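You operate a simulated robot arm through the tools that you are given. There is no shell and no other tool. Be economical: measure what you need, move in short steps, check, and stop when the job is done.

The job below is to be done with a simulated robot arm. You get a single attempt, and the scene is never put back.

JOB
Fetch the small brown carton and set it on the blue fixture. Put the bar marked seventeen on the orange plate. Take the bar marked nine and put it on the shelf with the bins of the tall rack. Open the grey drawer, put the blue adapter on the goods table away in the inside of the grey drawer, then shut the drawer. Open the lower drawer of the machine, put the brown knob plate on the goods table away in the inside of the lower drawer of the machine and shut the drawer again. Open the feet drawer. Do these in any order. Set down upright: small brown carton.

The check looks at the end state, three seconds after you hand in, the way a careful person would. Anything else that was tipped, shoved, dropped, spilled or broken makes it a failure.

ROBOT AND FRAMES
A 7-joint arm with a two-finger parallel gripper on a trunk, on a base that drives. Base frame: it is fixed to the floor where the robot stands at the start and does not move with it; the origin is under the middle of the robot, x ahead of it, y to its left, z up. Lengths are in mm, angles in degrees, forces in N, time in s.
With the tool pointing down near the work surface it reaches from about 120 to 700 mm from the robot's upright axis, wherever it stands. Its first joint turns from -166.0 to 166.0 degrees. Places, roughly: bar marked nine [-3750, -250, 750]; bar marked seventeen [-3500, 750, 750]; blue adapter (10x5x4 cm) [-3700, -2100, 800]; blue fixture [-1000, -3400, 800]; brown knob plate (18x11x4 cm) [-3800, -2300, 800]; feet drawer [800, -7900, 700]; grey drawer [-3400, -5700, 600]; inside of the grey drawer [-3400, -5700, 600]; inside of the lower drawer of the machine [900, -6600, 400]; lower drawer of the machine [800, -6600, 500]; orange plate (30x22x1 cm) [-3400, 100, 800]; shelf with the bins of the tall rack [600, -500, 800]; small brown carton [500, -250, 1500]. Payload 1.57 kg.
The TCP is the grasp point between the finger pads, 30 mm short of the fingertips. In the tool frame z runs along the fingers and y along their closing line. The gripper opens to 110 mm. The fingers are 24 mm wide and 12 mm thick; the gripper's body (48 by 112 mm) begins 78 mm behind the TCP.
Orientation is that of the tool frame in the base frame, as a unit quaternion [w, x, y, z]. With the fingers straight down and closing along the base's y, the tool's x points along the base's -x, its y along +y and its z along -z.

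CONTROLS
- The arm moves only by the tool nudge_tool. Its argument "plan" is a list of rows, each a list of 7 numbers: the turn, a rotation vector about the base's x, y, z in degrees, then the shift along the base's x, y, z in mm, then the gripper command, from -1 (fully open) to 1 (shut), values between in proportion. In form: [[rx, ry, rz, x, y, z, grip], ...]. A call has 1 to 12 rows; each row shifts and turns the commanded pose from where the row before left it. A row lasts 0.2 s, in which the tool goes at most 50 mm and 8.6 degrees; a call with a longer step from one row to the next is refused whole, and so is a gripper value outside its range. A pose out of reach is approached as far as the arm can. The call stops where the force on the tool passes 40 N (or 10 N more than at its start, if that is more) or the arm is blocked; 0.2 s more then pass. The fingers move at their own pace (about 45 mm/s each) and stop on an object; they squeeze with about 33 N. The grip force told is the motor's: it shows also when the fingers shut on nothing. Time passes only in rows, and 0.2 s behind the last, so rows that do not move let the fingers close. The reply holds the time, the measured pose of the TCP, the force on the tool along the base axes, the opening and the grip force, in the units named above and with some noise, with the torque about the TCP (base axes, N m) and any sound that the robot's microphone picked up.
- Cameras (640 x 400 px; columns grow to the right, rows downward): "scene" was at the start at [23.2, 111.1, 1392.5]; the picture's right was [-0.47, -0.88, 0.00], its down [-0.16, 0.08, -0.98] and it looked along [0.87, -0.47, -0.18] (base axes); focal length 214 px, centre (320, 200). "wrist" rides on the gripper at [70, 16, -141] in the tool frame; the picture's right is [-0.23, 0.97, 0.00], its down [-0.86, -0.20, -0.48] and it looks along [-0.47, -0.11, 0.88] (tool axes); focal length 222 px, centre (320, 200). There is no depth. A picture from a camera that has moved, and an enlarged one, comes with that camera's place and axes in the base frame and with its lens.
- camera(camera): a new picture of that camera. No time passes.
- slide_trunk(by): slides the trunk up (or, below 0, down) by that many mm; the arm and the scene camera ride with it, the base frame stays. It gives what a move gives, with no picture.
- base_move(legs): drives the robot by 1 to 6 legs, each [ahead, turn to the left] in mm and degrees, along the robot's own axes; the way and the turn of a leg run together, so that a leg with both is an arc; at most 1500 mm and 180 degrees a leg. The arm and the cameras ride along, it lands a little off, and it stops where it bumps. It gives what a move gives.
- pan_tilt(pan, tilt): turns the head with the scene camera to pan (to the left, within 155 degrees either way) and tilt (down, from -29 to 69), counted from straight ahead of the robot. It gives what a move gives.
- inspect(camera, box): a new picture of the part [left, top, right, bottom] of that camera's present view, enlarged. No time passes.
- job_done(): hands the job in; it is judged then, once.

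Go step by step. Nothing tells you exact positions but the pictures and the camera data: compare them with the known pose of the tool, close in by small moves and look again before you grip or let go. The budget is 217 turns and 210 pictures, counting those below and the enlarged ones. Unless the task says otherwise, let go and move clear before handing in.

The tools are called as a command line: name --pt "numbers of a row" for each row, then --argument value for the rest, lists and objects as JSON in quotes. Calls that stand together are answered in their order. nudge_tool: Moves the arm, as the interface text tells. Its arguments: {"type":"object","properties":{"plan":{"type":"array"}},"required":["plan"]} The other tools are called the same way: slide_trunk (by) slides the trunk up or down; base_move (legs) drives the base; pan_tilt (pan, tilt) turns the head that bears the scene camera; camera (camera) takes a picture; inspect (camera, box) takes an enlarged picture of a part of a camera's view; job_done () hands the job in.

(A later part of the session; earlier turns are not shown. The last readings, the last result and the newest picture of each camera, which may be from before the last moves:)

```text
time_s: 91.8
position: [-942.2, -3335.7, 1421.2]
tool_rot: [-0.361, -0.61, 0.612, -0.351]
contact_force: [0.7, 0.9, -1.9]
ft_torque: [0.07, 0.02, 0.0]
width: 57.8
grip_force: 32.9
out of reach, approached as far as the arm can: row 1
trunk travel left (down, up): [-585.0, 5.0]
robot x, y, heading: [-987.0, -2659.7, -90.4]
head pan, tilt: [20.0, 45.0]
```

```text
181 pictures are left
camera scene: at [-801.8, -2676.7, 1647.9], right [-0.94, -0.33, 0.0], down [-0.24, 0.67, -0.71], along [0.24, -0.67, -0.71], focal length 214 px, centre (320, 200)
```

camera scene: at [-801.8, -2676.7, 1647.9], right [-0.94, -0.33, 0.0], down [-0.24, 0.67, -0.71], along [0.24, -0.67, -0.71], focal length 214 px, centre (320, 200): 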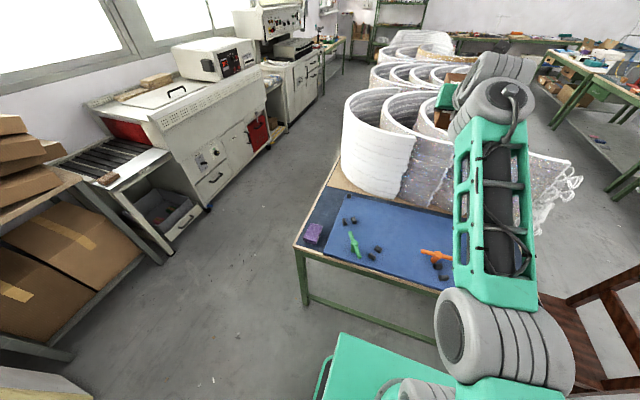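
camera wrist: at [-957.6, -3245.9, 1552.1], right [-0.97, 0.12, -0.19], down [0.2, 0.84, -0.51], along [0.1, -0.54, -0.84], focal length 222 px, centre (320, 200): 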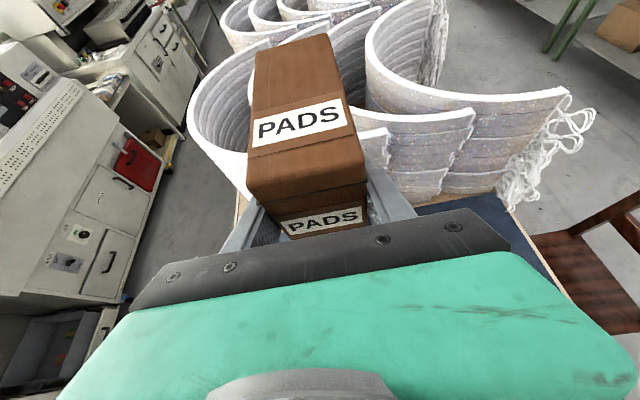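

Pose is square now. Lower the trunk 400 mm and look.

slide_trunk --by -400

camera --camera "wrist"

camera --camera "scene"

```text
time_s: 95.7
position: [-943.0, -3335.4, 1020.9]
tool_rot: [-0.361, -0.61, 0.61, -0.352]
contact_force: [-0.4, -0.7, -2.1]
ft_torque: [0.06, 0.0, 0.02]
width: 57.9
grip_force: 33.2
trunk travel left (down, up): [-185.0, 405.0]
robot x, y, heading: [-983.5, -2658.2, -90.3]
head pan, tilt: [20.0, 45.0]
```

```text
180 pictures are left
camera wrist: at [-957.4, -3245.9, 1152.1], right [-0.98, 0.12, -0.19], down [0.2, 0.84, -0.51], along [0.1, -0.54, -0.84], focal length 222 px, centre (320, 200)
```

wrist: 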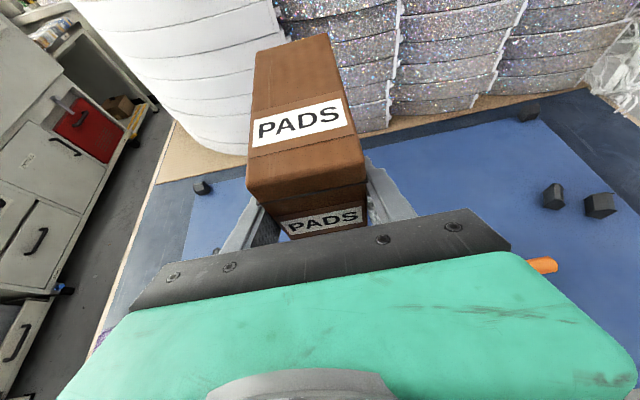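

```text
179 pictures are left
camera scene: at [-801.5, -2676.6, 1247.9], right [-0.94, -0.33, 0.0], down [-0.24, 0.67, -0.71], along [0.24, -0.67, -0.71], focal length 214 px, centre (320, 200)
```

scene: 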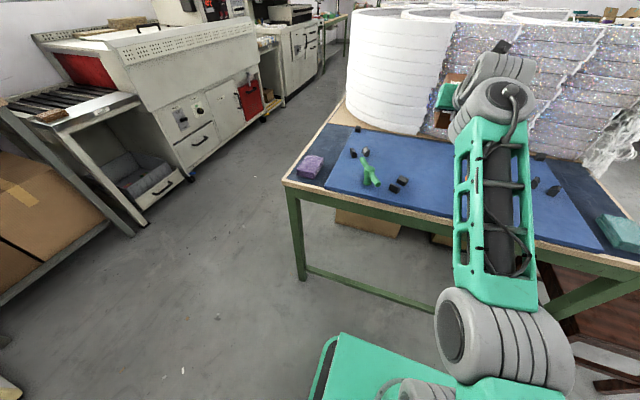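

Carton hovers over the free middle of the board (top ≈808). I lower the trunk 150 mm, then descend with the arm.

slide_trunk --by -145

nudge_tool --pt "0 0 0 0 0 -5 1" --pt "0 0 0 0 0 -5 1" --pt "0 0 0 0 0 0 1"

camera --camera "scene"

camera --camera "wrist"

```text
time_s: 97.4
position: [-942.5, -3335.1, 876.3]
tool_rot: [-0.362, -0.609, 0.611, -0.352]
contact_force: [0.2, 0.5, -2.3]
ft_torque: [0.07, 0.01, 0.02]
width: 57.8
grip_force: 32.5
trunk travel left (down, up): [-40.0, 550.0]
robot x, y, heading: [-987.5, -2659.3, -90.3]
head pan, tilt: [20.0, 45.0]
```

```text
time_s: 98.2
position: [-943.3, -3335.3, 866.2]
tool_rot: [-0.363, -0.61, 0.611, -0.35]
contact_force: [-0.3, 0.0, -1.1]
ft_torque: [0.1, 0.0, 0.01]
width: 57.7
grip_force: 32.5
trunk travel left (down, up): [-40.0, 550.0]
robot x, y, heading: [-985.6, -2657.8, -90.3]
head pan, tilt: [20.0, 45.0]
```

```text
178 pictures are left
camera scene: at [-801.5, -2676.6, 1102.9], right [-0.94, -0.33, 0.0], down [-0.24, 0.67, -0.71], along [0.24, -0.67, -0.71], focal length 214 px, centre (320, 200)
```

scene: 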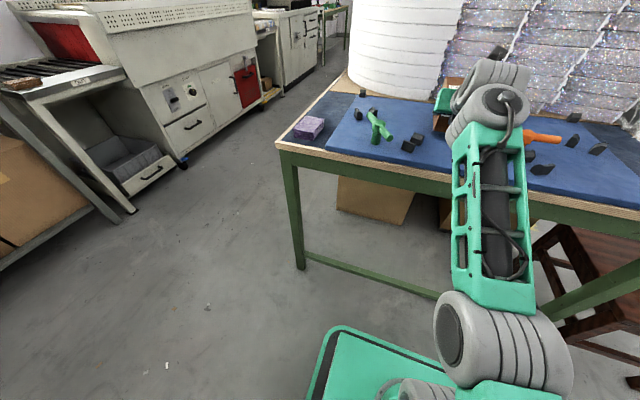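

```text
177 pictures are left
camera wrist: at [-956.8, -3245.7, 998.0], right [-0.98, 0.12, -0.18], down [0.2, 0.84, -0.51], along [0.09, -0.54, -0.84], focal length 222 px, centre (320, 200)
```

wrist: 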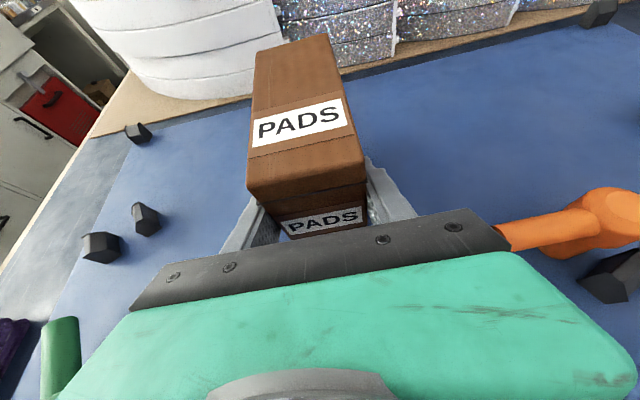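

nudge_tool --pt "0 0 0 0 0 -3 1" --pt "0 0 0 0 0 -3 1" --pt "0 0 0 0 0 0 1"

```text
time_s: 99.0
position: [-942.0, -3335.4, 858.4]
tool_rot: [0.363, 0.611, -0.611, 0.35]
contact_force: [0.0, 0.7, -1.3]
ft_torque: [0.09, -0.01, -0.04]
width: 57.6
grip_force: 32.8
trunk travel left (down, up): [-40.0, 550.0]
robot x, y, heading: [-989.2, -2661.9, -90.2]
head pan, tilt: [20.0, 45.0]
```

nudge_tool --pt "0 0 0 0 0 -3 1" --pt "0 0 0 0 0 0 1"

nudge_tool --pt "0 0 0 0 0 -3 1" --pt "0 0 0 0 0 0 1"

```text
time_s: 99.6
position: [-943.3, -3334.3, 857.7]
tool_rot: [-0.363, -0.61, 0.611, -0.35]
contact_force: [0.7, 0.4, -2.2]
ft_torque: [0.05, -0.02, -0.02]
width: 57.6
grip_force: 32.7
trunk travel left (down, up): [-40.0, 550.0]
robot x, y, heading: [-987.3, -2658.8, -90.5]
head pan, tilt: [20.0, 45.0]
```

```text
time_s: 100.2
position: [-942.1, -3335.0, 854.7]
tool_rot: [-0.364, -0.61, 0.612, -0.348]
contact_force: [-0.8, -0.6, -2.2]
ft_torque: [0.09, -0.01, 0.0]
width: 57.8
grip_force: 32.9
trunk travel left (down, up): [-40.0, 550.0]
robot x, y, heading: [-988.7, -2661.0, -90.5]
head pan, tilt: [20.0, 45.0]
```

nudge_tool --pt "0 0 0 0 0 -3 1" --pt "0 0 0 0 0 -3 1" --pt "0 0 0 0 0 0 1"

nudge_tool --pt "0 0 0 0 0 -3 1" --pt "0 0 0 0 0 0 1"

inspect --camera "scene" --box '[390, 40, 570, 150]'

```text
time_s: 101.0
position: [-943.0, -3334.5, 850.5]
tool_rot: [-0.364, -0.61, 0.611, -0.349]
contact_force: [0.7, -1.5, 3.3]
ft_torque: [0.1, -0.13, -0.07]
width: 58.1
grip_force: 33.2
trunk travel left (down, up): [-40.0, 550.0]
robot x, y, heading: [-986.9, -2659.2, -90.4]
head pan, tilt: [20.0, 45.0]
```

```text
time_s: 101.6
position: [-942.2, -3335.5, 850.4]
tool_rot: [-0.367, -0.608, 0.611, -0.349]
contact_force: [-3.2, -6.1, 16.2]
ft_torque: [0.23, -0.34, -0.09]
width: 57.3
grip_force: 32.7
trunk travel left (down, up): [-40.0, 550.0]
robot x, y, heading: [-982.9, -2659.4, -90.5]
head pan, tilt: [20.0, 45.0]
```

```text
3.56 times, centred on (480, 95) of scene
camera zoom: at [-801.9, -2675.9, 1103.2], right [-0.94, -0.33, 0.0], down [-0.24, 0.67, -0.71], along [0.24, -0.67, -0.71], focal length 763 px, centre (-249, 573)
```

zoom: 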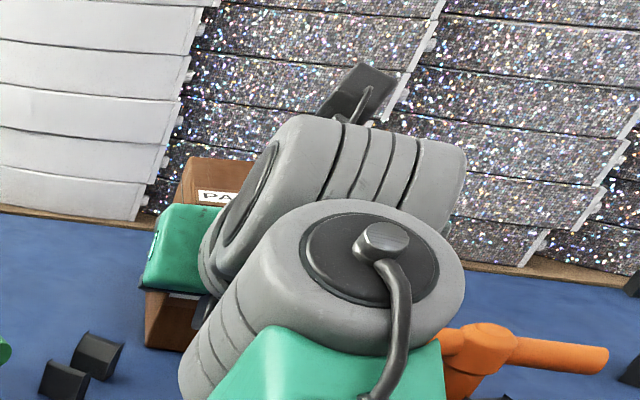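

Contact at 16 N: the carton rests on the board. Ease up, open partly, and withdraw along the tool axis.

nudge_tool --pt "0 0 0 0 0 2 1" --pt "0 0 0 0 0 0 -0.5" --pt "0 0 0 0 0 0 -0.5" --pt "0 0 0 0 0 0 -0.5" --pt "0 0 0 0 0 0 -0.5"

camera --camera "wrist"

```text
time_s: 102.8
position: [-941.6, -3333.9, 848.1]
tool_rot: [-0.364, -0.611, 0.612, -0.347]
contact_force: [0.0, -0.6, 0.0]
ft_torque: [0.01, -0.02, 0.02]
width: 82.3
grip_force: 0.1
trunk travel left (down, up): [-40.0, 550.0]
robot x, y, heading: [-983.7, -2660.9, -90.5]
head pan, tilt: [20.0, 45.0]
```

```text
175 pictures are left
camera wrist: at [-954.9, -3245.7, 979.5], right [-0.98, 0.12, -0.18], down [0.2, 0.84, -0.51], along [0.08, -0.53, -0.84], focal length 222 px, centre (320, 200)
```

wrist: 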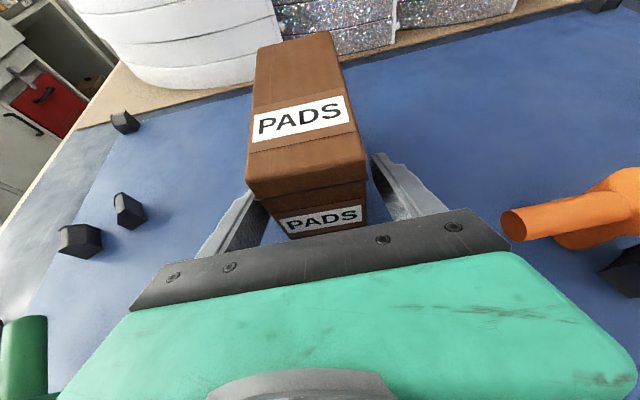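

nudge_tool --pt "0 0 0 0 15 8 -0.5" --pt "0 0 0 0 25 14 -0.5" --pt "0 0 0 0 35 20 -0.5" --pt "0 0 0 0 35 20 -0.5"

slide_trunk --by 300

camera --camera "wrist"

```text
time_s: 104.0
position: [-943.3, -3258.1, 845.3]
tool_rot: [0.336, 0.631, -0.629, 0.304]
contact_force: [-0.1, 0.4, 1.2]
ft_torque: [0.0, -0.02, 0.02]
width: 82.5
grip_force: 0.0
trunk travel left (down, up): [-40.0, 550.0]
robot x, y, heading: [-987.0, -2658.2, -90.4]
head pan, tilt: [20.0, 45.0]
stopped in row 4: the arm was blocked; the commanded pose is now the measured one
```

```text
time_s: 107.0
position: [-942.4, -3249.3, 1158.1]
tool_rot: [0.341, 0.628, -0.627, 0.311]
contact_force: [0.1, -0.2, -0.6]
ft_torque: [-0.02, -0.03, 0.01]
width: 82.2
grip_force: 0.0
trunk travel left (down, up): [-340.0, 250.0]
robot x, y, heading: [-982.6, -2658.6, -90.7]
head pan, tilt: [20.0, 45.0]
```

```text
174 pictures are left
camera wrist: at [-952.6, -3173.7, 1297.8], right [-0.98, 0.15, -0.15], down [0.2, 0.88, -0.43], along [0.07, -0.45, -0.89], focal length 222 px, centre (320, 200)
```

wrist: 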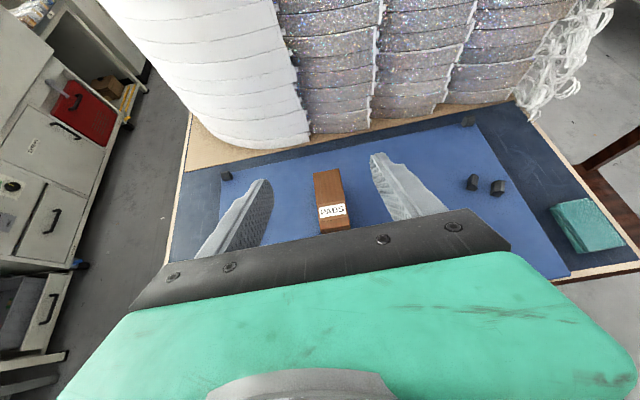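

The carton stands upright on the fixture. Next the bars: I bring the tool vertical and roll it back to its natural side, then drive over.

nudge_tool --pt "8 0 0 0 15 0 -1" --pt "8 0 0 0 15 0 -1" --pt "8 0 0 0 15 0 -1" --pt "8 0 0 0 15 0 -1" --pt "8 0 0 0 15 0 -1" --pt "8 0 0 0 15 0 -1" --pt "4 0 0 0 0 0 -1" --pt "0 0 8 0 0 0 -1" --pt "0 0 8 0 0 0 -1" --pt "0 0 8 0 0 0 -1" --pt "0 0 8 0 0 0 -1" --pt "0 0 8 0 0 0 -1"

nudge_tool --pt "0 0 8 0 0 0 -1" --pt "0 0 8 0 0 0 -1" --pt "0 0 8 0 0 0 -1" --pt "0 0 8 0 0 0 -1" --pt "0 0 8 0 0 0 -1" --pt "0 0 8 0 0 0 -1" --pt "0 0 8 0 0 0 -1" --pt "0 0 8 0 0 0 -1" --pt "0 0 8 0 0 0 -1" --pt "0 0 8 0 0 0 -1" --pt "0 0 8 0 0 0 -1" --pt "0 0 8 0 0 0 -1"

base_move --legs '[[-100, 0], [0, -89.5], [1400, 0], [0, -90], [1200, 0], [1200, 0]]'

pan_tilt --pan 60 --tilt 20

camera --camera "scene"

```text
time_s: 109.6
position: [-942.6, -3131.8, 1046.9]
tool_rot: [0.027, 0.91, -0.413, 0.015]
contact_force: [-0.2, 0.0, -0.1]
ft_torque: [0.01, -0.01, -0.02]
width: 109.9
grip_force: 0.1
out of reach, approached as far as the arm can: row 4, 5, 6, 7, 9, 11
trunk travel left (down, up): [-340.0, 250.0]
robot x, y, heading: [-984.4, -2657.4, -90.4]
head pan, tilt: [20.0, 45.0]
```

```text
time_s: 112.2
position: [-941.6, -3132.0, 1044.5]
tool_rot: [0.006, 0.916, 0.4, 0.031]
contact_force: [0.1, -0.3, 0.0]
ft_torque: [0.02, 0.02, 0.0]
width: 109.9
grip_force: 0.1
trunk travel left (down, up): [-340.0, 250.0]
robot x, y, heading: [-986.1, -2658.3, -90.6]
head pan, tilt: [20.0, 45.0]
```

```text
time_s: 139.0
position: [-2399.1, 327.5, 1045.0]
tool_rot: [-0.031, -0.395, 0.918, 0.006]
contact_force: [-0.2, -0.2, -1.5]
ft_torque: [0.0, 0.04, -0.02]
width: 110.1
grip_force: 0.1
trunk travel left (down, up): [-340.0, 250.0]
robot x, y, heading: [-2358.8, -143.9, 89.3]
head pan, tilt: [20.0, 45.0]
```

```text
time_s: 140.0
position: [-2400.4, 325.8, 1046.0]
tool_rot: [-0.031, -0.395, 0.918, 0.007]
contact_force: [0.2, 0.1, 0.8]
ft_torque: [0.0, 0.0, -0.05]
width: 110.1
grip_force: 0.1
trunk travel left (down, up): [-340.0, 250.0]
robot x, y, heading: [-2359.2, -144.0, 89.1]
head pan, tilt: [60.0, 20.0]
```

```text
173 pictures are left
camera scene: at [-2593.1, -153.7, 1441.5], right [0.51, 0.86, 0.0], down [0.29, -0.18, -0.94], along [-0.81, 0.48, -0.34], focal length 214 px, centre (320, 200)
```

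scene: 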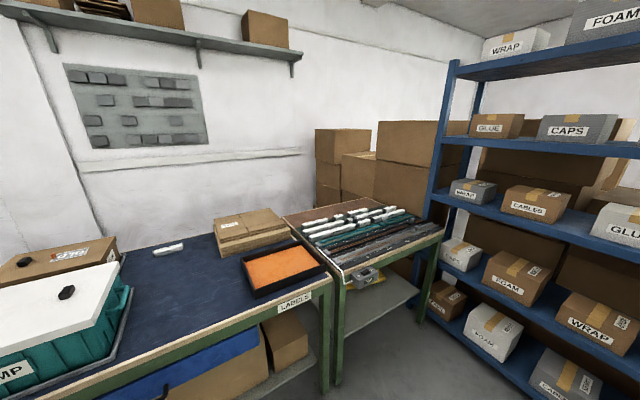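

I see the orange plate, a single white bar at the left and a table full of bars. Zoom in on them.

inspect --camera "scene" --box '[270, 180, 460, 300]'

inspect --camera "scene" --box '[120, 200, 340, 340]'

inspect --camera "scene" --box '[140, 230, 200, 270]'

```text
3.33 times, centred on (365, 240) of scene
camera zoom: at [-2593.1, -153.7, 1441.5], right [0.51, 0.86, 0.0], down [0.29, -0.18, -0.94], along [-0.81, 0.48, -0.34], focal length 715 px, centre (170, 67)
```

zoom: 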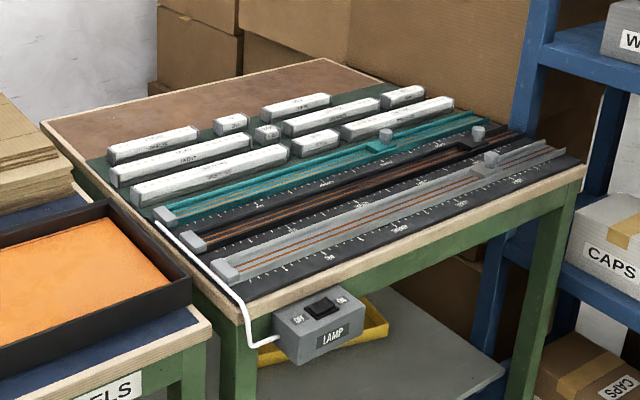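

```text
2.86 times, centred on (230, 270) of scene
camera zoom: at [-2593.1, -153.7, 1441.5], right [0.51, 0.86, 0.0], down [0.29, -0.18, -0.94], along [-0.81, 0.48, -0.34], focal length 613 px, centre (577, 0)
```

zoom: 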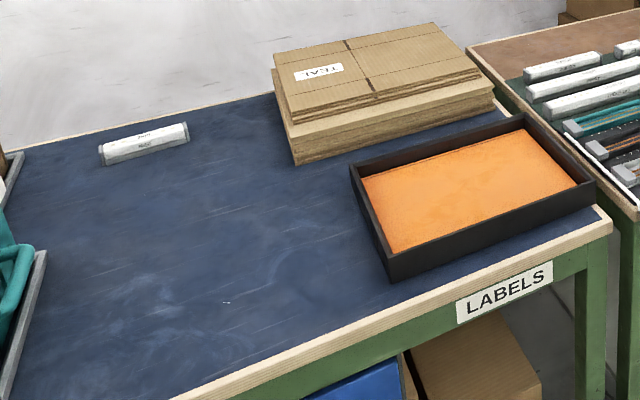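

```text
10.00 times, centred on (170, 250) of scene
camera zoom: at [-2593.1, -153.7, 1441.5], right [0.51, 0.86, 0.0], down [0.29, -0.18, -0.94], along [-0.81, 0.48, -0.34], focal length 2145 px, centre (1820, -300)
```

zoom: 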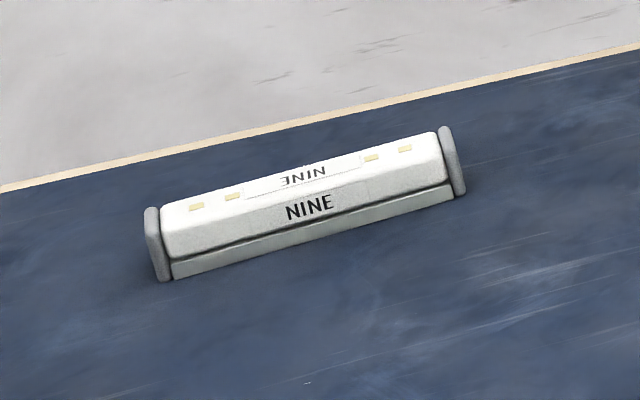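

Bar NINE is identified. I zoom on the bars of the small table to find SEVENTEEN.

inspect --camera "scene" --box '[298, 205, 362, 245]'

inspect --camera "scene" --box '[344, 200, 408, 240]'

```text
10.00 times, centred on (330, 225) of scene
camera zoom: at [-2593.1, -153.7, 1441.5], right [0.51, 0.86, 0.0], down [0.29, -0.18, -0.94], along [-0.81, 0.48, -0.34], focal length 2145 px, centre (220, -50)
```

zoom: 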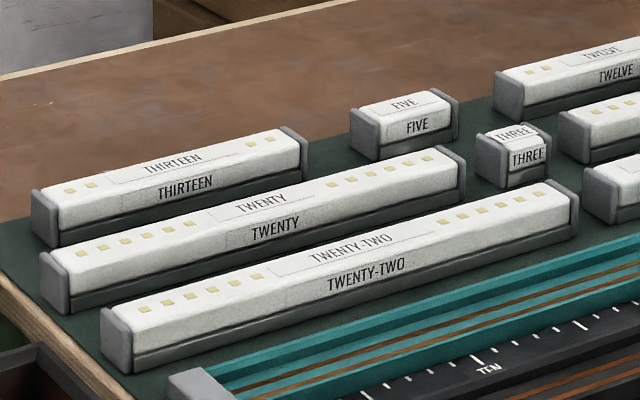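

```text
10.00 times, centred on (376, 220) of scene
camera zoom: at [-2593.1, -153.7, 1441.5], right [0.51, 0.86, 0.0], down [0.29, -0.18, -0.94], along [-0.81, 0.48, -0.34], focal length 2145 px, centre (-240, 0)
```

zoom: 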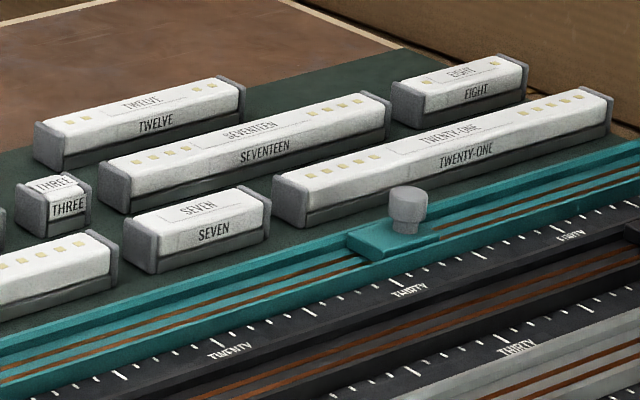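

SEVENTEEN is the middle bar of the second column. I check my own base's size and drive closer to the small table for a better view.

pan_tilt --pan 90 --tilt 69

camera --camera "scene"

pan_tilt --pan 0 --tilt 69

camera --camera "scene"

```text
time_s: 141.2
position: [-2399.9, 326.5, 1045.0]
tool_rot: [-0.031, -0.396, 0.918, 0.006]
contact_force: [0.4, -0.2, -0.5]
ft_torque: [-0.03, -0.01, 0.0]
width: 110.3
grip_force: 0.0
trunk travel left (down, up): [-340.0, 250.0]
robot x, y, heading: [-2360.4, -148.6, 89.0]
head pan, tilt: [90.0, 68.8]
```

```text
167 pictures are left
camera scene: at [-2569.3, -200.7, 1374.1], right [0.02, 1.0, 0.0], down [0.93, -0.02, -0.36], along [-0.36, 0.01, -0.93], focal length 214 px, centre (320, 200)
```

scene: 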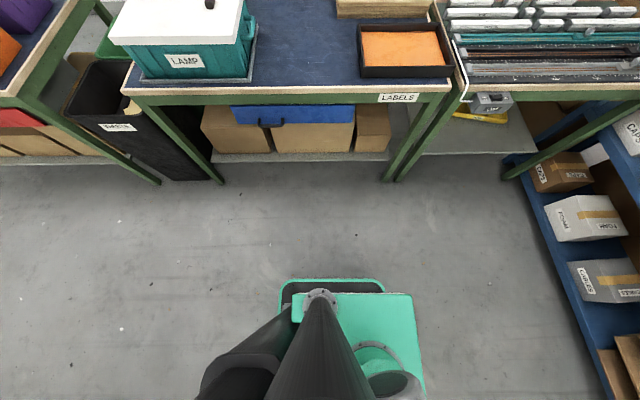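

```text
time_s: 142.8
position: [-2400.1, 327.9, 1044.5]
tool_rot: [-0.031, -0.396, 0.918, 0.007]
contact_force: [0.1, 0.6, -0.2]
ft_torque: [0.0, 0.02, -0.01]
width: 110.2
grip_force: 0.1
trunk travel left (down, up): [-340.0, 250.0]
robot x, y, heading: [-2357.8, -146.4, 89.1]
head pan, tilt: [0.0, 68.8]
```

```text
166 pictures are left
camera scene: at [-2512.4, -145.8, 1374.0], right [1.0, -0.02, 0.0], down [-0.01, -0.93, -0.36], along [0.01, 0.36, -0.93], focal length 214 px, centre (320, 200)
```

scene: 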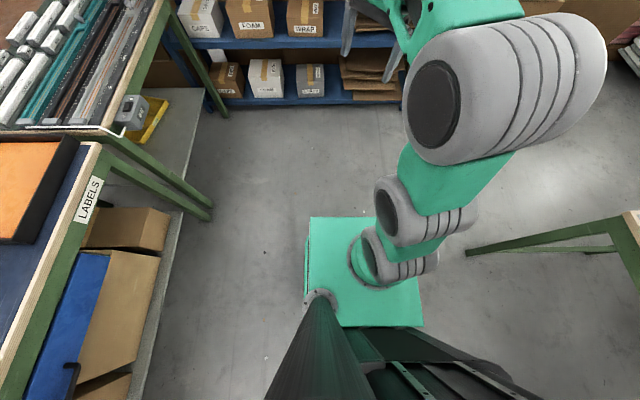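

Base: about 315 mm ahead of centre, ~250 half width. I drive to (−2600, 350) facing the tables and look at the bars again.

base_move --legs '[[520, 0], [0, 91], [250, 0]]'

pan_tilt --pan -25 --tilt 30

camera --camera "scene"

```text
time_s: 151.2
position: [-3076.7, 309.5, 1044.0]
tool_rot: [0.026, 0.936, -0.35, 0.019]
contact_force: [-0.6, -0.5, 0.6]
ft_torque: [-0.02, 0.01, 0.0]
width: 110.1
grip_force: 0.1
trunk travel left (down, up): [-340.0, 250.0]
robot x, y, heading: [-2608.2, 370.7, -178.7]
head pan, tilt: [0.0, 68.8]
```

```text
time_s: 152.2
position: [-3077.9, 308.1, 1044.0]
tool_rot: [0.026, 0.936, -0.351, 0.018]
contact_force: [-0.5, 0.4, 0.3]
ft_torque: [0.01, 0.06, 0.01]
width: 110.0
grip_force: 0.0
trunk travel left (down, up): [-340.0, 250.0]
robot x, y, heading: [-2603.4, 368.6, -178.4]
head pan, tilt: [-25.0, 30.0]
```

```text
165 pictures are left
camera scene: at [-2625.6, 251.8, 1425.4], right [0.4, 0.92, 0.0], down [0.46, -0.2, -0.87], along [-0.79, 0.35, -0.5], focal length 214 px, centre (320, 200)
```

scene: 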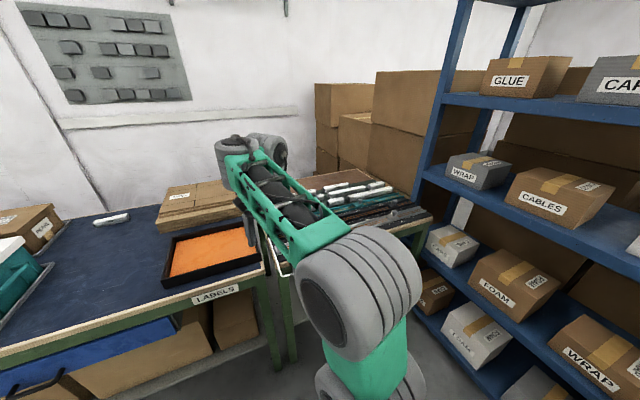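

inspect --camera "scene" --box '[300, 160, 440, 250]'

```text
4.44 times, centred on (370, 205) of scene
camera zoom: at [-2625.6, 251.8, 1425.4], right [0.4, 0.92, 0.0], down [0.46, -0.2, -0.87], along [-0.79, 0.35, -0.5], focal length 953 px, centre (98, 178)
```

zoom: 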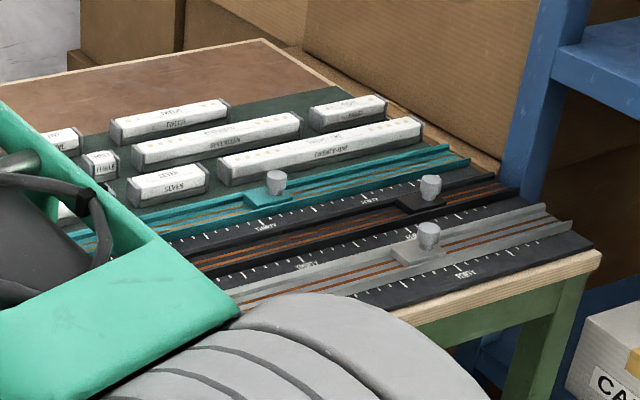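

Triangulated: table top z≈800, bar SEVENTEEN from y≈749 to 1011 at x≈−3637. I make an S-curve to get in front of it near (−2900, 740).

base_move --legs '[[-235, 0], [400, -59], [400, 57]]'

nudge_tool --pt "0 0 -8 0 0 0 -1" --pt "0 0 -8 0 0 0 -1" --pt "0 0 -8 0 0 0 -1" --pt "0 0 -8 0 0 0 -1" --pt "0 0 -8 0 0 0 -1" --pt "0 0 -8 0 0 0 -1"

camera --camera "wrist"

```text
time_s: 159.1
position: [-3507.7, 743.8, 1045.6]
tool_rot: [0.027, 0.919, -0.393, 0.017]
contact_force: [-0.3, 0.7, 0.4]
ft_torque: [0.0, 0.02, -0.02]
width: 110.0
grip_force: 0.1
trunk travel left (down, up): [-340.0, 250.0]
robot x, y, heading: [-3033.2, 761.4, 175.8]
head pan, tilt: [-25.0, 30.0]
```

```text
time_s: 160.5
position: [-3508.6, 743.3, 1043.3]
tool_rot: [-0.031, -0.679, 0.734, -0.005]
contact_force: [-1.3, 0.8, -0.3]
ft_torque: [0.01, -0.01, -0.01]
width: 110.1
grip_force: 0.0
trunk travel left (down, up): [-340.0, 250.0]
robot x, y, heading: [-3029.1, 762.9, 175.6]
head pan, tilt: [-25.0, 30.0]
```

```text
163 pictures are left
camera wrist: at [-3523.3, 682.8, 1191.1], right [-0.95, 0.3, 0.02], down [0.28, 0.86, 0.42], along [0.11, 0.41, -0.9], focal length 222 px, centre (320, 200)
```

wrist: 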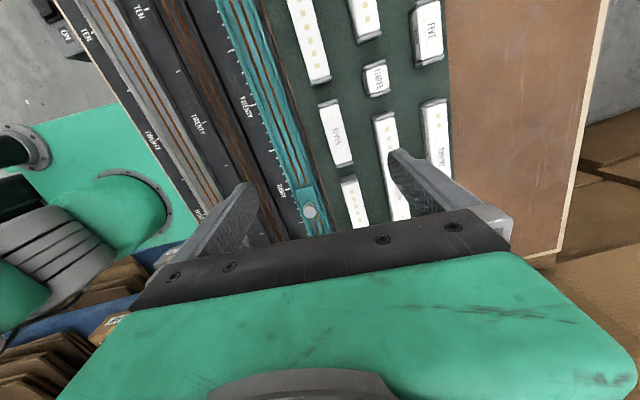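

Wrist view confirms SEVENTEEN's row at x≈−3615. I straighten the tool and move above its middle.

nudge_tool --pt "2.8 -2.2 4.5 -27 30 -20 -0.3" --pt "0 0 0 -27 35 -30 -0.3" --pt "0 0 0 -27 35 -30 -0.3" --pt "0 0 0 -26 27 -30 -0.3" --pt "0 0 0 0 0 0 -0.3"

camera --camera "wrist"

```text
refused: row 2 steps farther than a row can; nothing moved
```

```text
162 pictures are left
camera wrist: at [-3523.3, 682.8, 1191.1], right [-0.95, 0.3, 0.02], down [0.28, 0.86, 0.42], along [0.11, 0.41, -0.9], focal length 222 px, centre (320, 200)
```

wrist: 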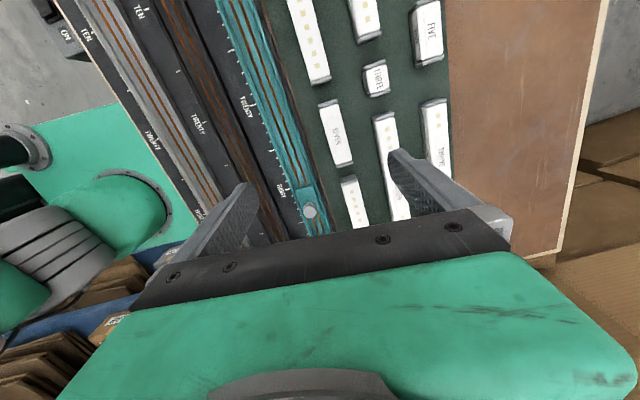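

nudge_tool --pt "2.8 -2.2 4.5 -27 30 -20 -0.3" --pt "0 0 0 -27 35 -10 -0.3" --pt "0 0 0 -27 35 -10 -0.3" --pt "0 0 0 -26 27 -30 -0.3" --pt "0 0 0 0 0 -40 -0.3" --pt "0 0 0 0 0 0 -0.3"

camera --camera "wrist"

```text
time_s: 161.9
position: [-3614.3, 871.7, 934.5]
tool_rot: [0.002, 0.709, -0.705, 0.002]
contact_force: [1.0, -0.6, -2.0]
ft_torque: [-0.01, 0.01, 0.04]
width: 71.8
grip_force: 0.0
trunk travel left (down, up): [-340.0, 250.0]
robot x, y, heading: [-3031.3, 761.3, 175.9]
head pan, tilt: [-25.0, 30.0]
```

```text
161 pictures are left
camera wrist: at [-3630.5, 801.8, 1077.1], right [-0.97, 0.22, 0.0], down [0.2, 0.86, 0.48], along [0.11, 0.46, -0.88], focal length 222 px, centre (320, 200)
```

wrist: 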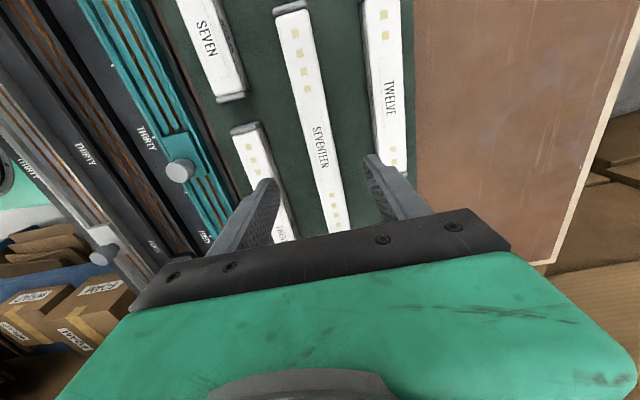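

Aligned: bar centre (−3618, 863), 31 mm wide, gaps ~37 mm. I set the opening to ~58 mm and descend to z 840.

nudge_tool --pt "0 0 0 -4 -9 0 -0.06" --pt "0 0 0 0 0 -30 -0.06" --pt "0 0 0 0 0 -30 -0.06" --pt "0 0 0 0 0 -20 -0.06" --pt "0 0 0 0 0 -14 -0.06" --pt "0 0 0 0 0 0 -0.06"

camera --camera "wrist"

```text
time_s: 163.3
position: [-3617.5, 862.3, 841.3]
tool_rot: [0.001, 0.708, -0.706, 0.001]
contact_force: [0.1, 0.4, 0.1]
ft_torque: [-0.01, -0.02, -0.01]
width: 58.1
grip_force: 0.1
trunk travel left (down, up): [-340.0, 250.0]
robot x, y, heading: [-3031.5, 760.4, 175.7]
head pan, tilt: [-25.0, 30.0]
```

```text
160 pictures are left
camera wrist: at [-3633.8, 793.8, 984.3], right [-0.97, 0.22, 0.0], down [0.2, 0.86, 0.48], along [0.11, 0.46, -0.88], focal length 222 px, centre (320, 200)
```

wrist: 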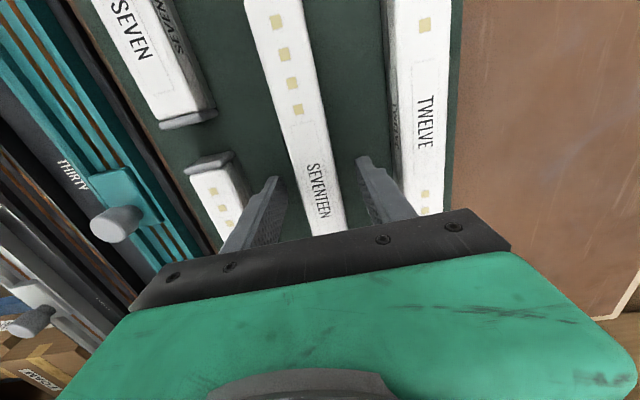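

Fingers are either side of SEVENTEEN. Close and lift.

nudge_tool --pt "0 0 0 0 0 -4 0.2" --pt "0 0 0 0 0 0 1" --pt "0 0 0 0 0 0 1" --pt "0 0 0 0 0 0 1" --pt "0 0 0 0 0 15 1" --pt "0 0 0 0 0 35 1" --pt "0 0 0 0 0 40 1" --pt "0 0 0 0 0 40 1" --pt "0 0 0 0 0 0 1"

camera --camera "wrist"

```text
time_s: 165.3
position: [-3615.4, 861.5, 964.8]
tool_rot: [0.002, 0.708, -0.706, 0.001]
contact_force: [-0.2, 0.2, -0.9]
ft_torque: [0.04, 0.03, -0.03]
width: 29.9
grip_force: 33.5
trunk travel left (down, up): [-340.0, 250.0]
robot x, y, heading: [-3033.4, 764.5, 175.9]
head pan, tilt: [-25.0, 30.0]
```

```text
159 pictures are left
camera wrist: at [-3632.7, 791.8, 1108.6], right [-0.97, 0.22, 0.0], down [0.2, 0.86, 0.48], along [0.11, 0.46, -0.88], focal length 222 px, centre (320, 200)
```

wrist: 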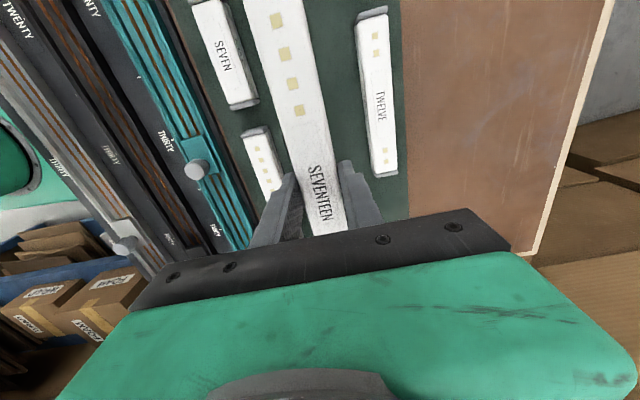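

Got it. I back out, go around and face the orange plate (centre ≈(−3420, 128)).

base_move --legs '[[-580, 0], [0, 94], [600, 0], [0, -89], [400, 0]]'

camera --camera "wrist"

pan_tilt --pan 20 --tilt 35

camera --camera "scene"

```text
time_s: 181.5
position: [-3461.3, 197.3, 965.8]
tool_rot: [0.001, 0.726, -0.688, 0.001]
contact_force: [0.3, 0.4, -0.3]
ft_torque: [0.03, 0.03, 0.01]
width: 29.9
grip_force: 33.3
trunk travel left (down, up): [-340.0, 250.0]
robot x, y, heading: [-2875.3, 127.8, 179.0]
head pan, tilt: [-25.0, 30.0]
```

```text
158 pictures are left
camera wrist: at [-3473.2, 128.1, 1108.5], right [-0.98, 0.17, 0.0], down [0.15, 0.87, 0.48], along [0.08, 0.47, -0.88], focal length 222 px, centre (320, 200)
```

wrist: 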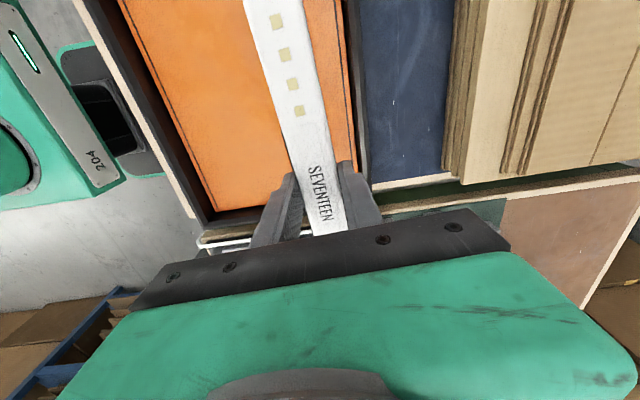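

```text
time_s: 182.7
position: [-3459.6, 196.8, 966.1]
tool_rot: [0.001, 0.726, -0.688, 0.001]
contact_force: [-0.4, 0.3, -1.4]
ft_torque: [0.0, 0.0, 0.02]
width: 30.1
grip_force: 32.6
trunk travel left (down, up): [-340.0, 250.0]
robot x, y, heading: [-2872.9, 131.2, 178.6]
head pan, tilt: [20.0, 35.0]
```

```text
157 pictures are left
camera scene: at [-2898.9, -55.1, 1417.7], right [-0.32, 0.95, 0.0], down [0.54, 0.18, -0.82], along [-0.78, -0.26, -0.57], focal length 214 px, centre (320, 200)
```

scene: 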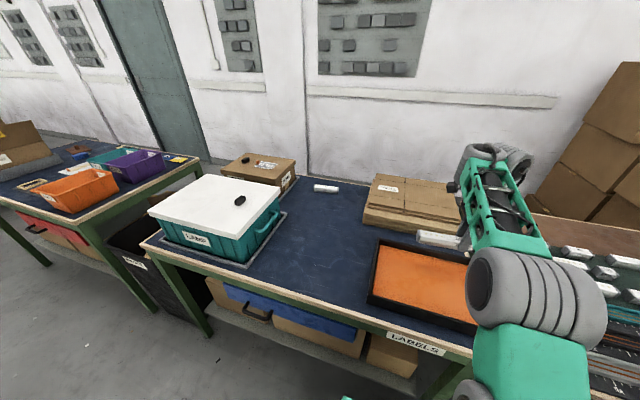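

I move over the plate centre and check.

nudge_tool --pt "0 0 -3 22 -33 0 1" --pt "0 0 0 22 -33 0 1" --pt "0 0 0 0 0 -20 1" --pt "0 0 0 0 0 0 1"

camera --camera "wrist"

inspect --camera "scene" --box '[340, 160, 560, 340]'

```text
time_s: 183.7
position: [-3419.0, 130.2, 946.6]
tool_rot: [0.001, 0.708, -0.707, 0.001]
contact_force: [0.6, -0.6, -1.2]
ft_torque: [0.02, -0.01, -0.02]
width: 30.0
grip_force: 32.9
trunk travel left (down, up): [-340.0, 250.0]
robot x, y, heading: [-2872.9, 127.5, 178.7]
head pan, tilt: [20.0, 35.0]
```

```text
156 pictures are left
camera wrist: at [-3434.9, 62.6, 1089.4], right [-0.97, 0.23, 0.0], down [0.2, 0.86, 0.48], along [0.11, 0.46, -0.88], focal length 222 px, centre (320, 200)
```

wrist: 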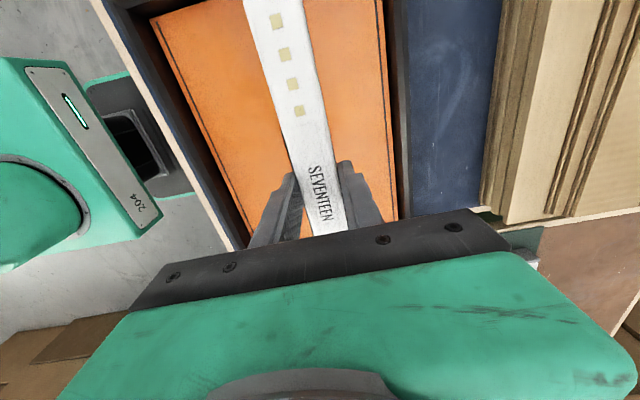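

```text
2.22 times, centred on (450, 250) of scene
camera zoom: at [-2899.0, -55.2, 1417.7], right [-0.32, 0.95, 0.0], down [0.54, 0.18, -0.82], along [-0.78, -0.26, -0.57], focal length 477 px, centre (31, 89)
```

zoom: 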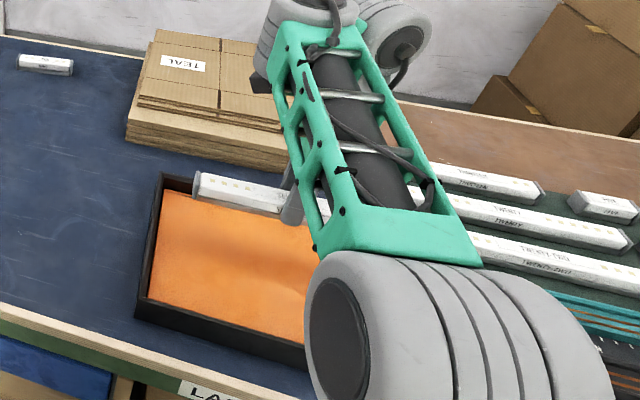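

Centred. Descend with small final steps until touch.

nudge_tool --pt "0 0 0 5 0 -40 1" --pt "0 0 0 0 0 -30 1" --pt "0 0 0 0 0 -12 1" --pt "0 0 0 0 0 -4 1" --pt "0 0 0 0 0 -4 1" --pt "0 0 0 0 0 0 1"

nudge_tool --pt "0 0 0 0 0 -3 1" --pt "0 0 0 0 0 -3 1" --pt "0 0 0 0 0 0 1"

```text
time_s: 185.1
position: [-3410.5, 131.4, 855.8]
tool_rot: [0.001, 0.708, -0.707, 0.001]
contact_force: [0.2, 0.2, -0.3]
ft_torque: [-0.01, 0.0, 0.01]
width: 30.2
grip_force: 32.8
trunk travel left (down, up): [-340.0, 250.0]
robot x, y, heading: [-2874.5, 125.5, 178.7]
head pan, tilt: [20.0, 35.0]
```

```text
time_s: 185.8
position: [-3411.8, 131.5, 852.9]
tool_rot: [0.001, 0.708, -0.706, 0.0]
contact_force: [-6.9, -1.3, 25.3]
ft_torque: [-0.04, 0.16, 0.0]
width: 30.5
grip_force: 33.3
trunk travel left (down, up): [-340.0, 250.0]
robot x, y, heading: [-2875.6, 126.9, 178.6]
head pan, tilt: [20.0, 35.0]
```

Touched down. Open and rise.

nudge_tool --pt "0 0 0 0 0 2 1" --pt "0 0 0 0 0 0 -0.1" --pt "0 0 0 0 0 0 -0.1" --pt "0 0 0 0 0 0 -0.1" --pt "0 0 0 0 0 20 -0.1" --pt "0 0 0 0 0 40 -0.1" --pt "0 0 0 0 0 45 -0.1"

camera --camera "wrist"

```text
time_s: 187.4
position: [-3410.8, 132.3, 958.0]
tool_rot: [0.0, 0.708, -0.707, 0.001]
contact_force: [-0.4, -0.6, 0.3]
ft_torque: [-0.01, -0.01, 0.02]
width: 60.7
grip_force: 0.2
trunk travel left (down, up): [-340.0, 250.0]
robot x, y, heading: [-2872.1, 131.9, 178.7]
head pan, tilt: [20.0, 35.0]
```

```text
154 pictures are left
camera wrist: at [-3427.3, 63.6, 1100.6], right [-0.97, 0.22, 0.0], down [0.2, 0.86, 0.48], along [0.11, 0.46, -0.88], focal length 222 px, centre (320, 200)
```

wrist: 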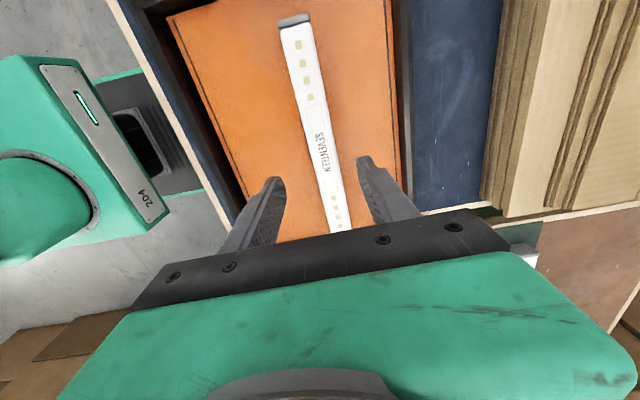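

SEVENTEEN lies on the plate. Next NINE at about (−3820, −340); I move in front of it.

nudge_tool --pt "0 0 0 0 0 40 -0.3" --pt "0 0 0 0 0 40 -0.3"

base_move --legs '[[-300, 0], [0, 91], [455, 0], [0, -90], [430, 0]]'

pan_tilt --pan -5 --tilt 35

camera --camera "scene"

camera --camera "wrist"

```text
time_s: 188.1
position: [-3410.4, 131.9, 1036.0]
tool_rot: [-0.002, -0.706, 0.708, -0.002]
contact_force: [1.6, -0.8, 0.8]
ft_torque: [0.06, 0.28, 0.03]
width: 71.5
grip_force: 0.0
out of reach, approached as far as the arm can: row 2
trunk travel left (down, up): [-340.0, 250.0]
robot x, y, heading: [-2872.4, 127.1, 178.5]
head pan, tilt: [20.0, 35.0]
```

```text
time_s: 202.4
position: [-3533.9, -331.4, 1032.2]
tool_rot: [0.003, 0.712, -0.702, 0.003]
contact_force: [-0.5, 0.5, -0.1]
ft_torque: [-0.01, -0.01, 0.02]
width: 71.1
grip_force: 0.0
trunk travel left (down, up): [-340.0, 250.0]
robot x, y, heading: [-2992.1, -328.1, 179.3]
head pan, tilt: [20.0, 35.0]
```

```text
time_s: 203.3
position: [-3533.3, -332.3, 1033.3]
tool_rot: [0.001, 0.712, -0.702, 0.002]
contact_force: [0.3, -0.3, -0.5]
ft_torque: [-0.01, -0.03, -0.01]
width: 71.4
grip_force: 0.1
trunk travel left (down, up): [-340.0, 250.0]
robot x, y, heading: [-2989.5, -325.4, 179.6]
head pan, tilt: [-5.0, 35.0]
```

```text
153 pictures are left
camera scene: at [-3019.6, -473.5, 1417.7], right [0.1, 1.0, 0.0], down [0.57, -0.06, -0.82], along [-0.82, 0.08, -0.57], focal length 214 px, centre (320, 200)
```

scene: 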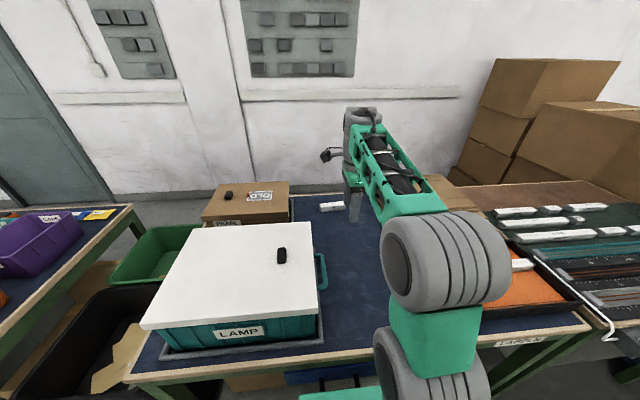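

```text
152 pictures are left
camera wrist: at [-3549.2, -399.3, 1175.8], right [-0.98, 0.21, 0.0], down [0.19, 0.86, 0.47], along [0.1, 0.46, -0.88], focal length 222 px, centre (320, 200)
```

wrist: 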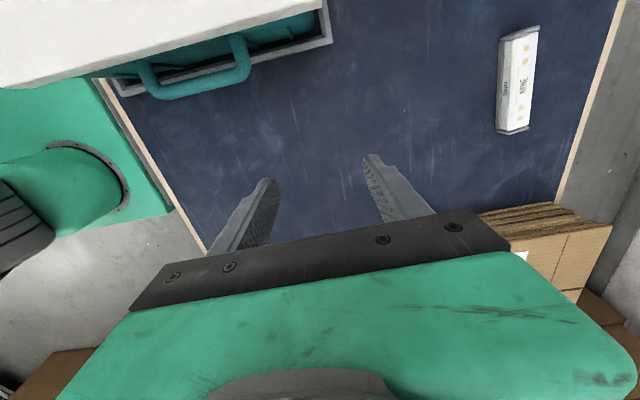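

NINE's centre is about (−3817, −338), 827 mm from my axis. I check the clearance under the table (blue drawer) before going closer.

pan_tilt --pan 0 --tilt 69

camera --camera "scene"

```text
time_s: 204.3
position: [-3533.1, -330.9, 1033.1]
tool_rot: [0.003, 0.713, -0.701, 0.002]
contact_force: [-0.8, 0.0, 0.0]
ft_torque: [-0.01, 0.01, -0.01]
width: 71.7
grip_force: 0.1
trunk travel left (down, up): [-340.0, 250.0]
robot x, y, heading: [-2993.2, -326.3, 179.2]
head pan, tilt: [0.0, 68.8]
```

```text
151 pictures are left
camera scene: at [-2987.9, -481.4, 1374.1], right [0.01, 1.0, 0.0], down [0.93, -0.01, -0.36], along [-0.36, 0.0, -0.93], focal length 214 px, centre (320, 200)
```

scene: 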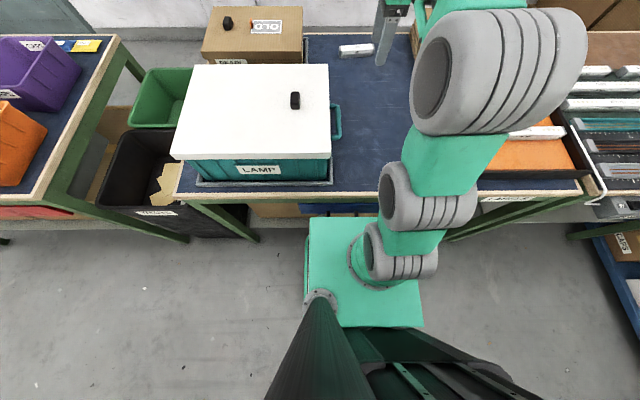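

The green deck rides with the trunk (z≈600 now), near the drawer. I lower the trunk 120 mm so the deck passes under it, then creep 45 mm forward.

slide_trunk --by -120

base_move --legs '[[45, 0]]'

nudge_tool --pt "0 0 0 -40 0 0 -0.3" --pt "0 0 0 -40 0 0 -0.3" --pt "0 0 0 -40 0 0 -0.3" --pt "0 0 0 -40 0 0 -0.3" --pt "0 0 0 -40 0 0 -0.3" --pt "0 0 0 0 0 0 -0.3"

camera --camera "wrist"

```text
time_s: 205.8
position: [-3534.3, -330.4, 913.4]
tool_rot: [0.002, 0.712, -0.702, 0.003]
contact_force: [-0.1, 0.1, 0.0]
ft_torque: [0.01, 0.01, -0.03]
width: 71.3
grip_force: 0.0
trunk travel left (down, up): [-220.0, 370.0]
robot x, y, heading: [-2991.2, -328.1, 179.2]
head pan, tilt: [0.0, 68.8]
```

```text
time_s: 206.7
position: [-3545.7, -332.5, 913.2]
tool_rot: [0.002, 0.714, -0.701, 0.003]
contact_force: [0.8, 0.1, -0.7]
ft_torque: [-0.01, 0.13, 0.01]
width: 71.3
grip_force: 0.1
trunk travel left (down, up): [-220.0, 370.0]
robot x, y, heading: [-3010.3, -327.8, -180.2]
head pan, tilt: [0.0, 68.8]
stopped in leg 1: the robot was blocked; the commanded pose is now the measured one
```

```text
time_s: 208.1
position: [-3668.5, -334.0, 906.9]
tool_rot: [0.003, 0.714, -0.7, 0.0]
contact_force: [-0.1, 0.7, -0.7]
ft_torque: [0.0, 0.0, -0.01]
width: 71.5
grip_force: 0.1
out of reach, approached as far as the arm can: row 3, 4, 5
trunk travel left (down, up): [-220.0, 370.0]
robot x, y, heading: [-3009.9, -327.9, -180.3]
head pan, tilt: [0.0, 68.8]
```

```text
150 pictures are left
camera wrist: at [-3683.0, -402.2, 1049.2], right [-0.98, 0.21, 0.0], down [0.18, 0.86, 0.47], along [0.1, 0.46, -0.88], focal length 222 px, centre (320, 200)
```

wrist: 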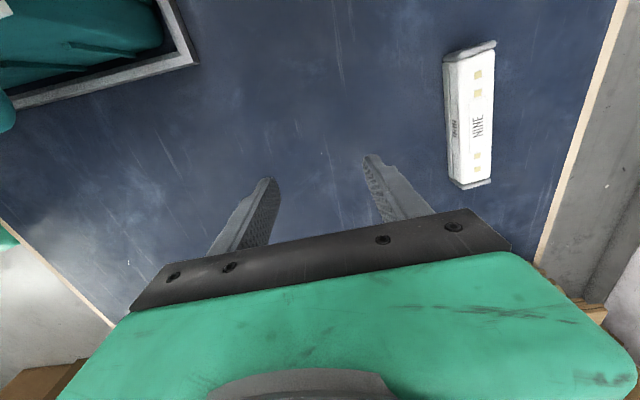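

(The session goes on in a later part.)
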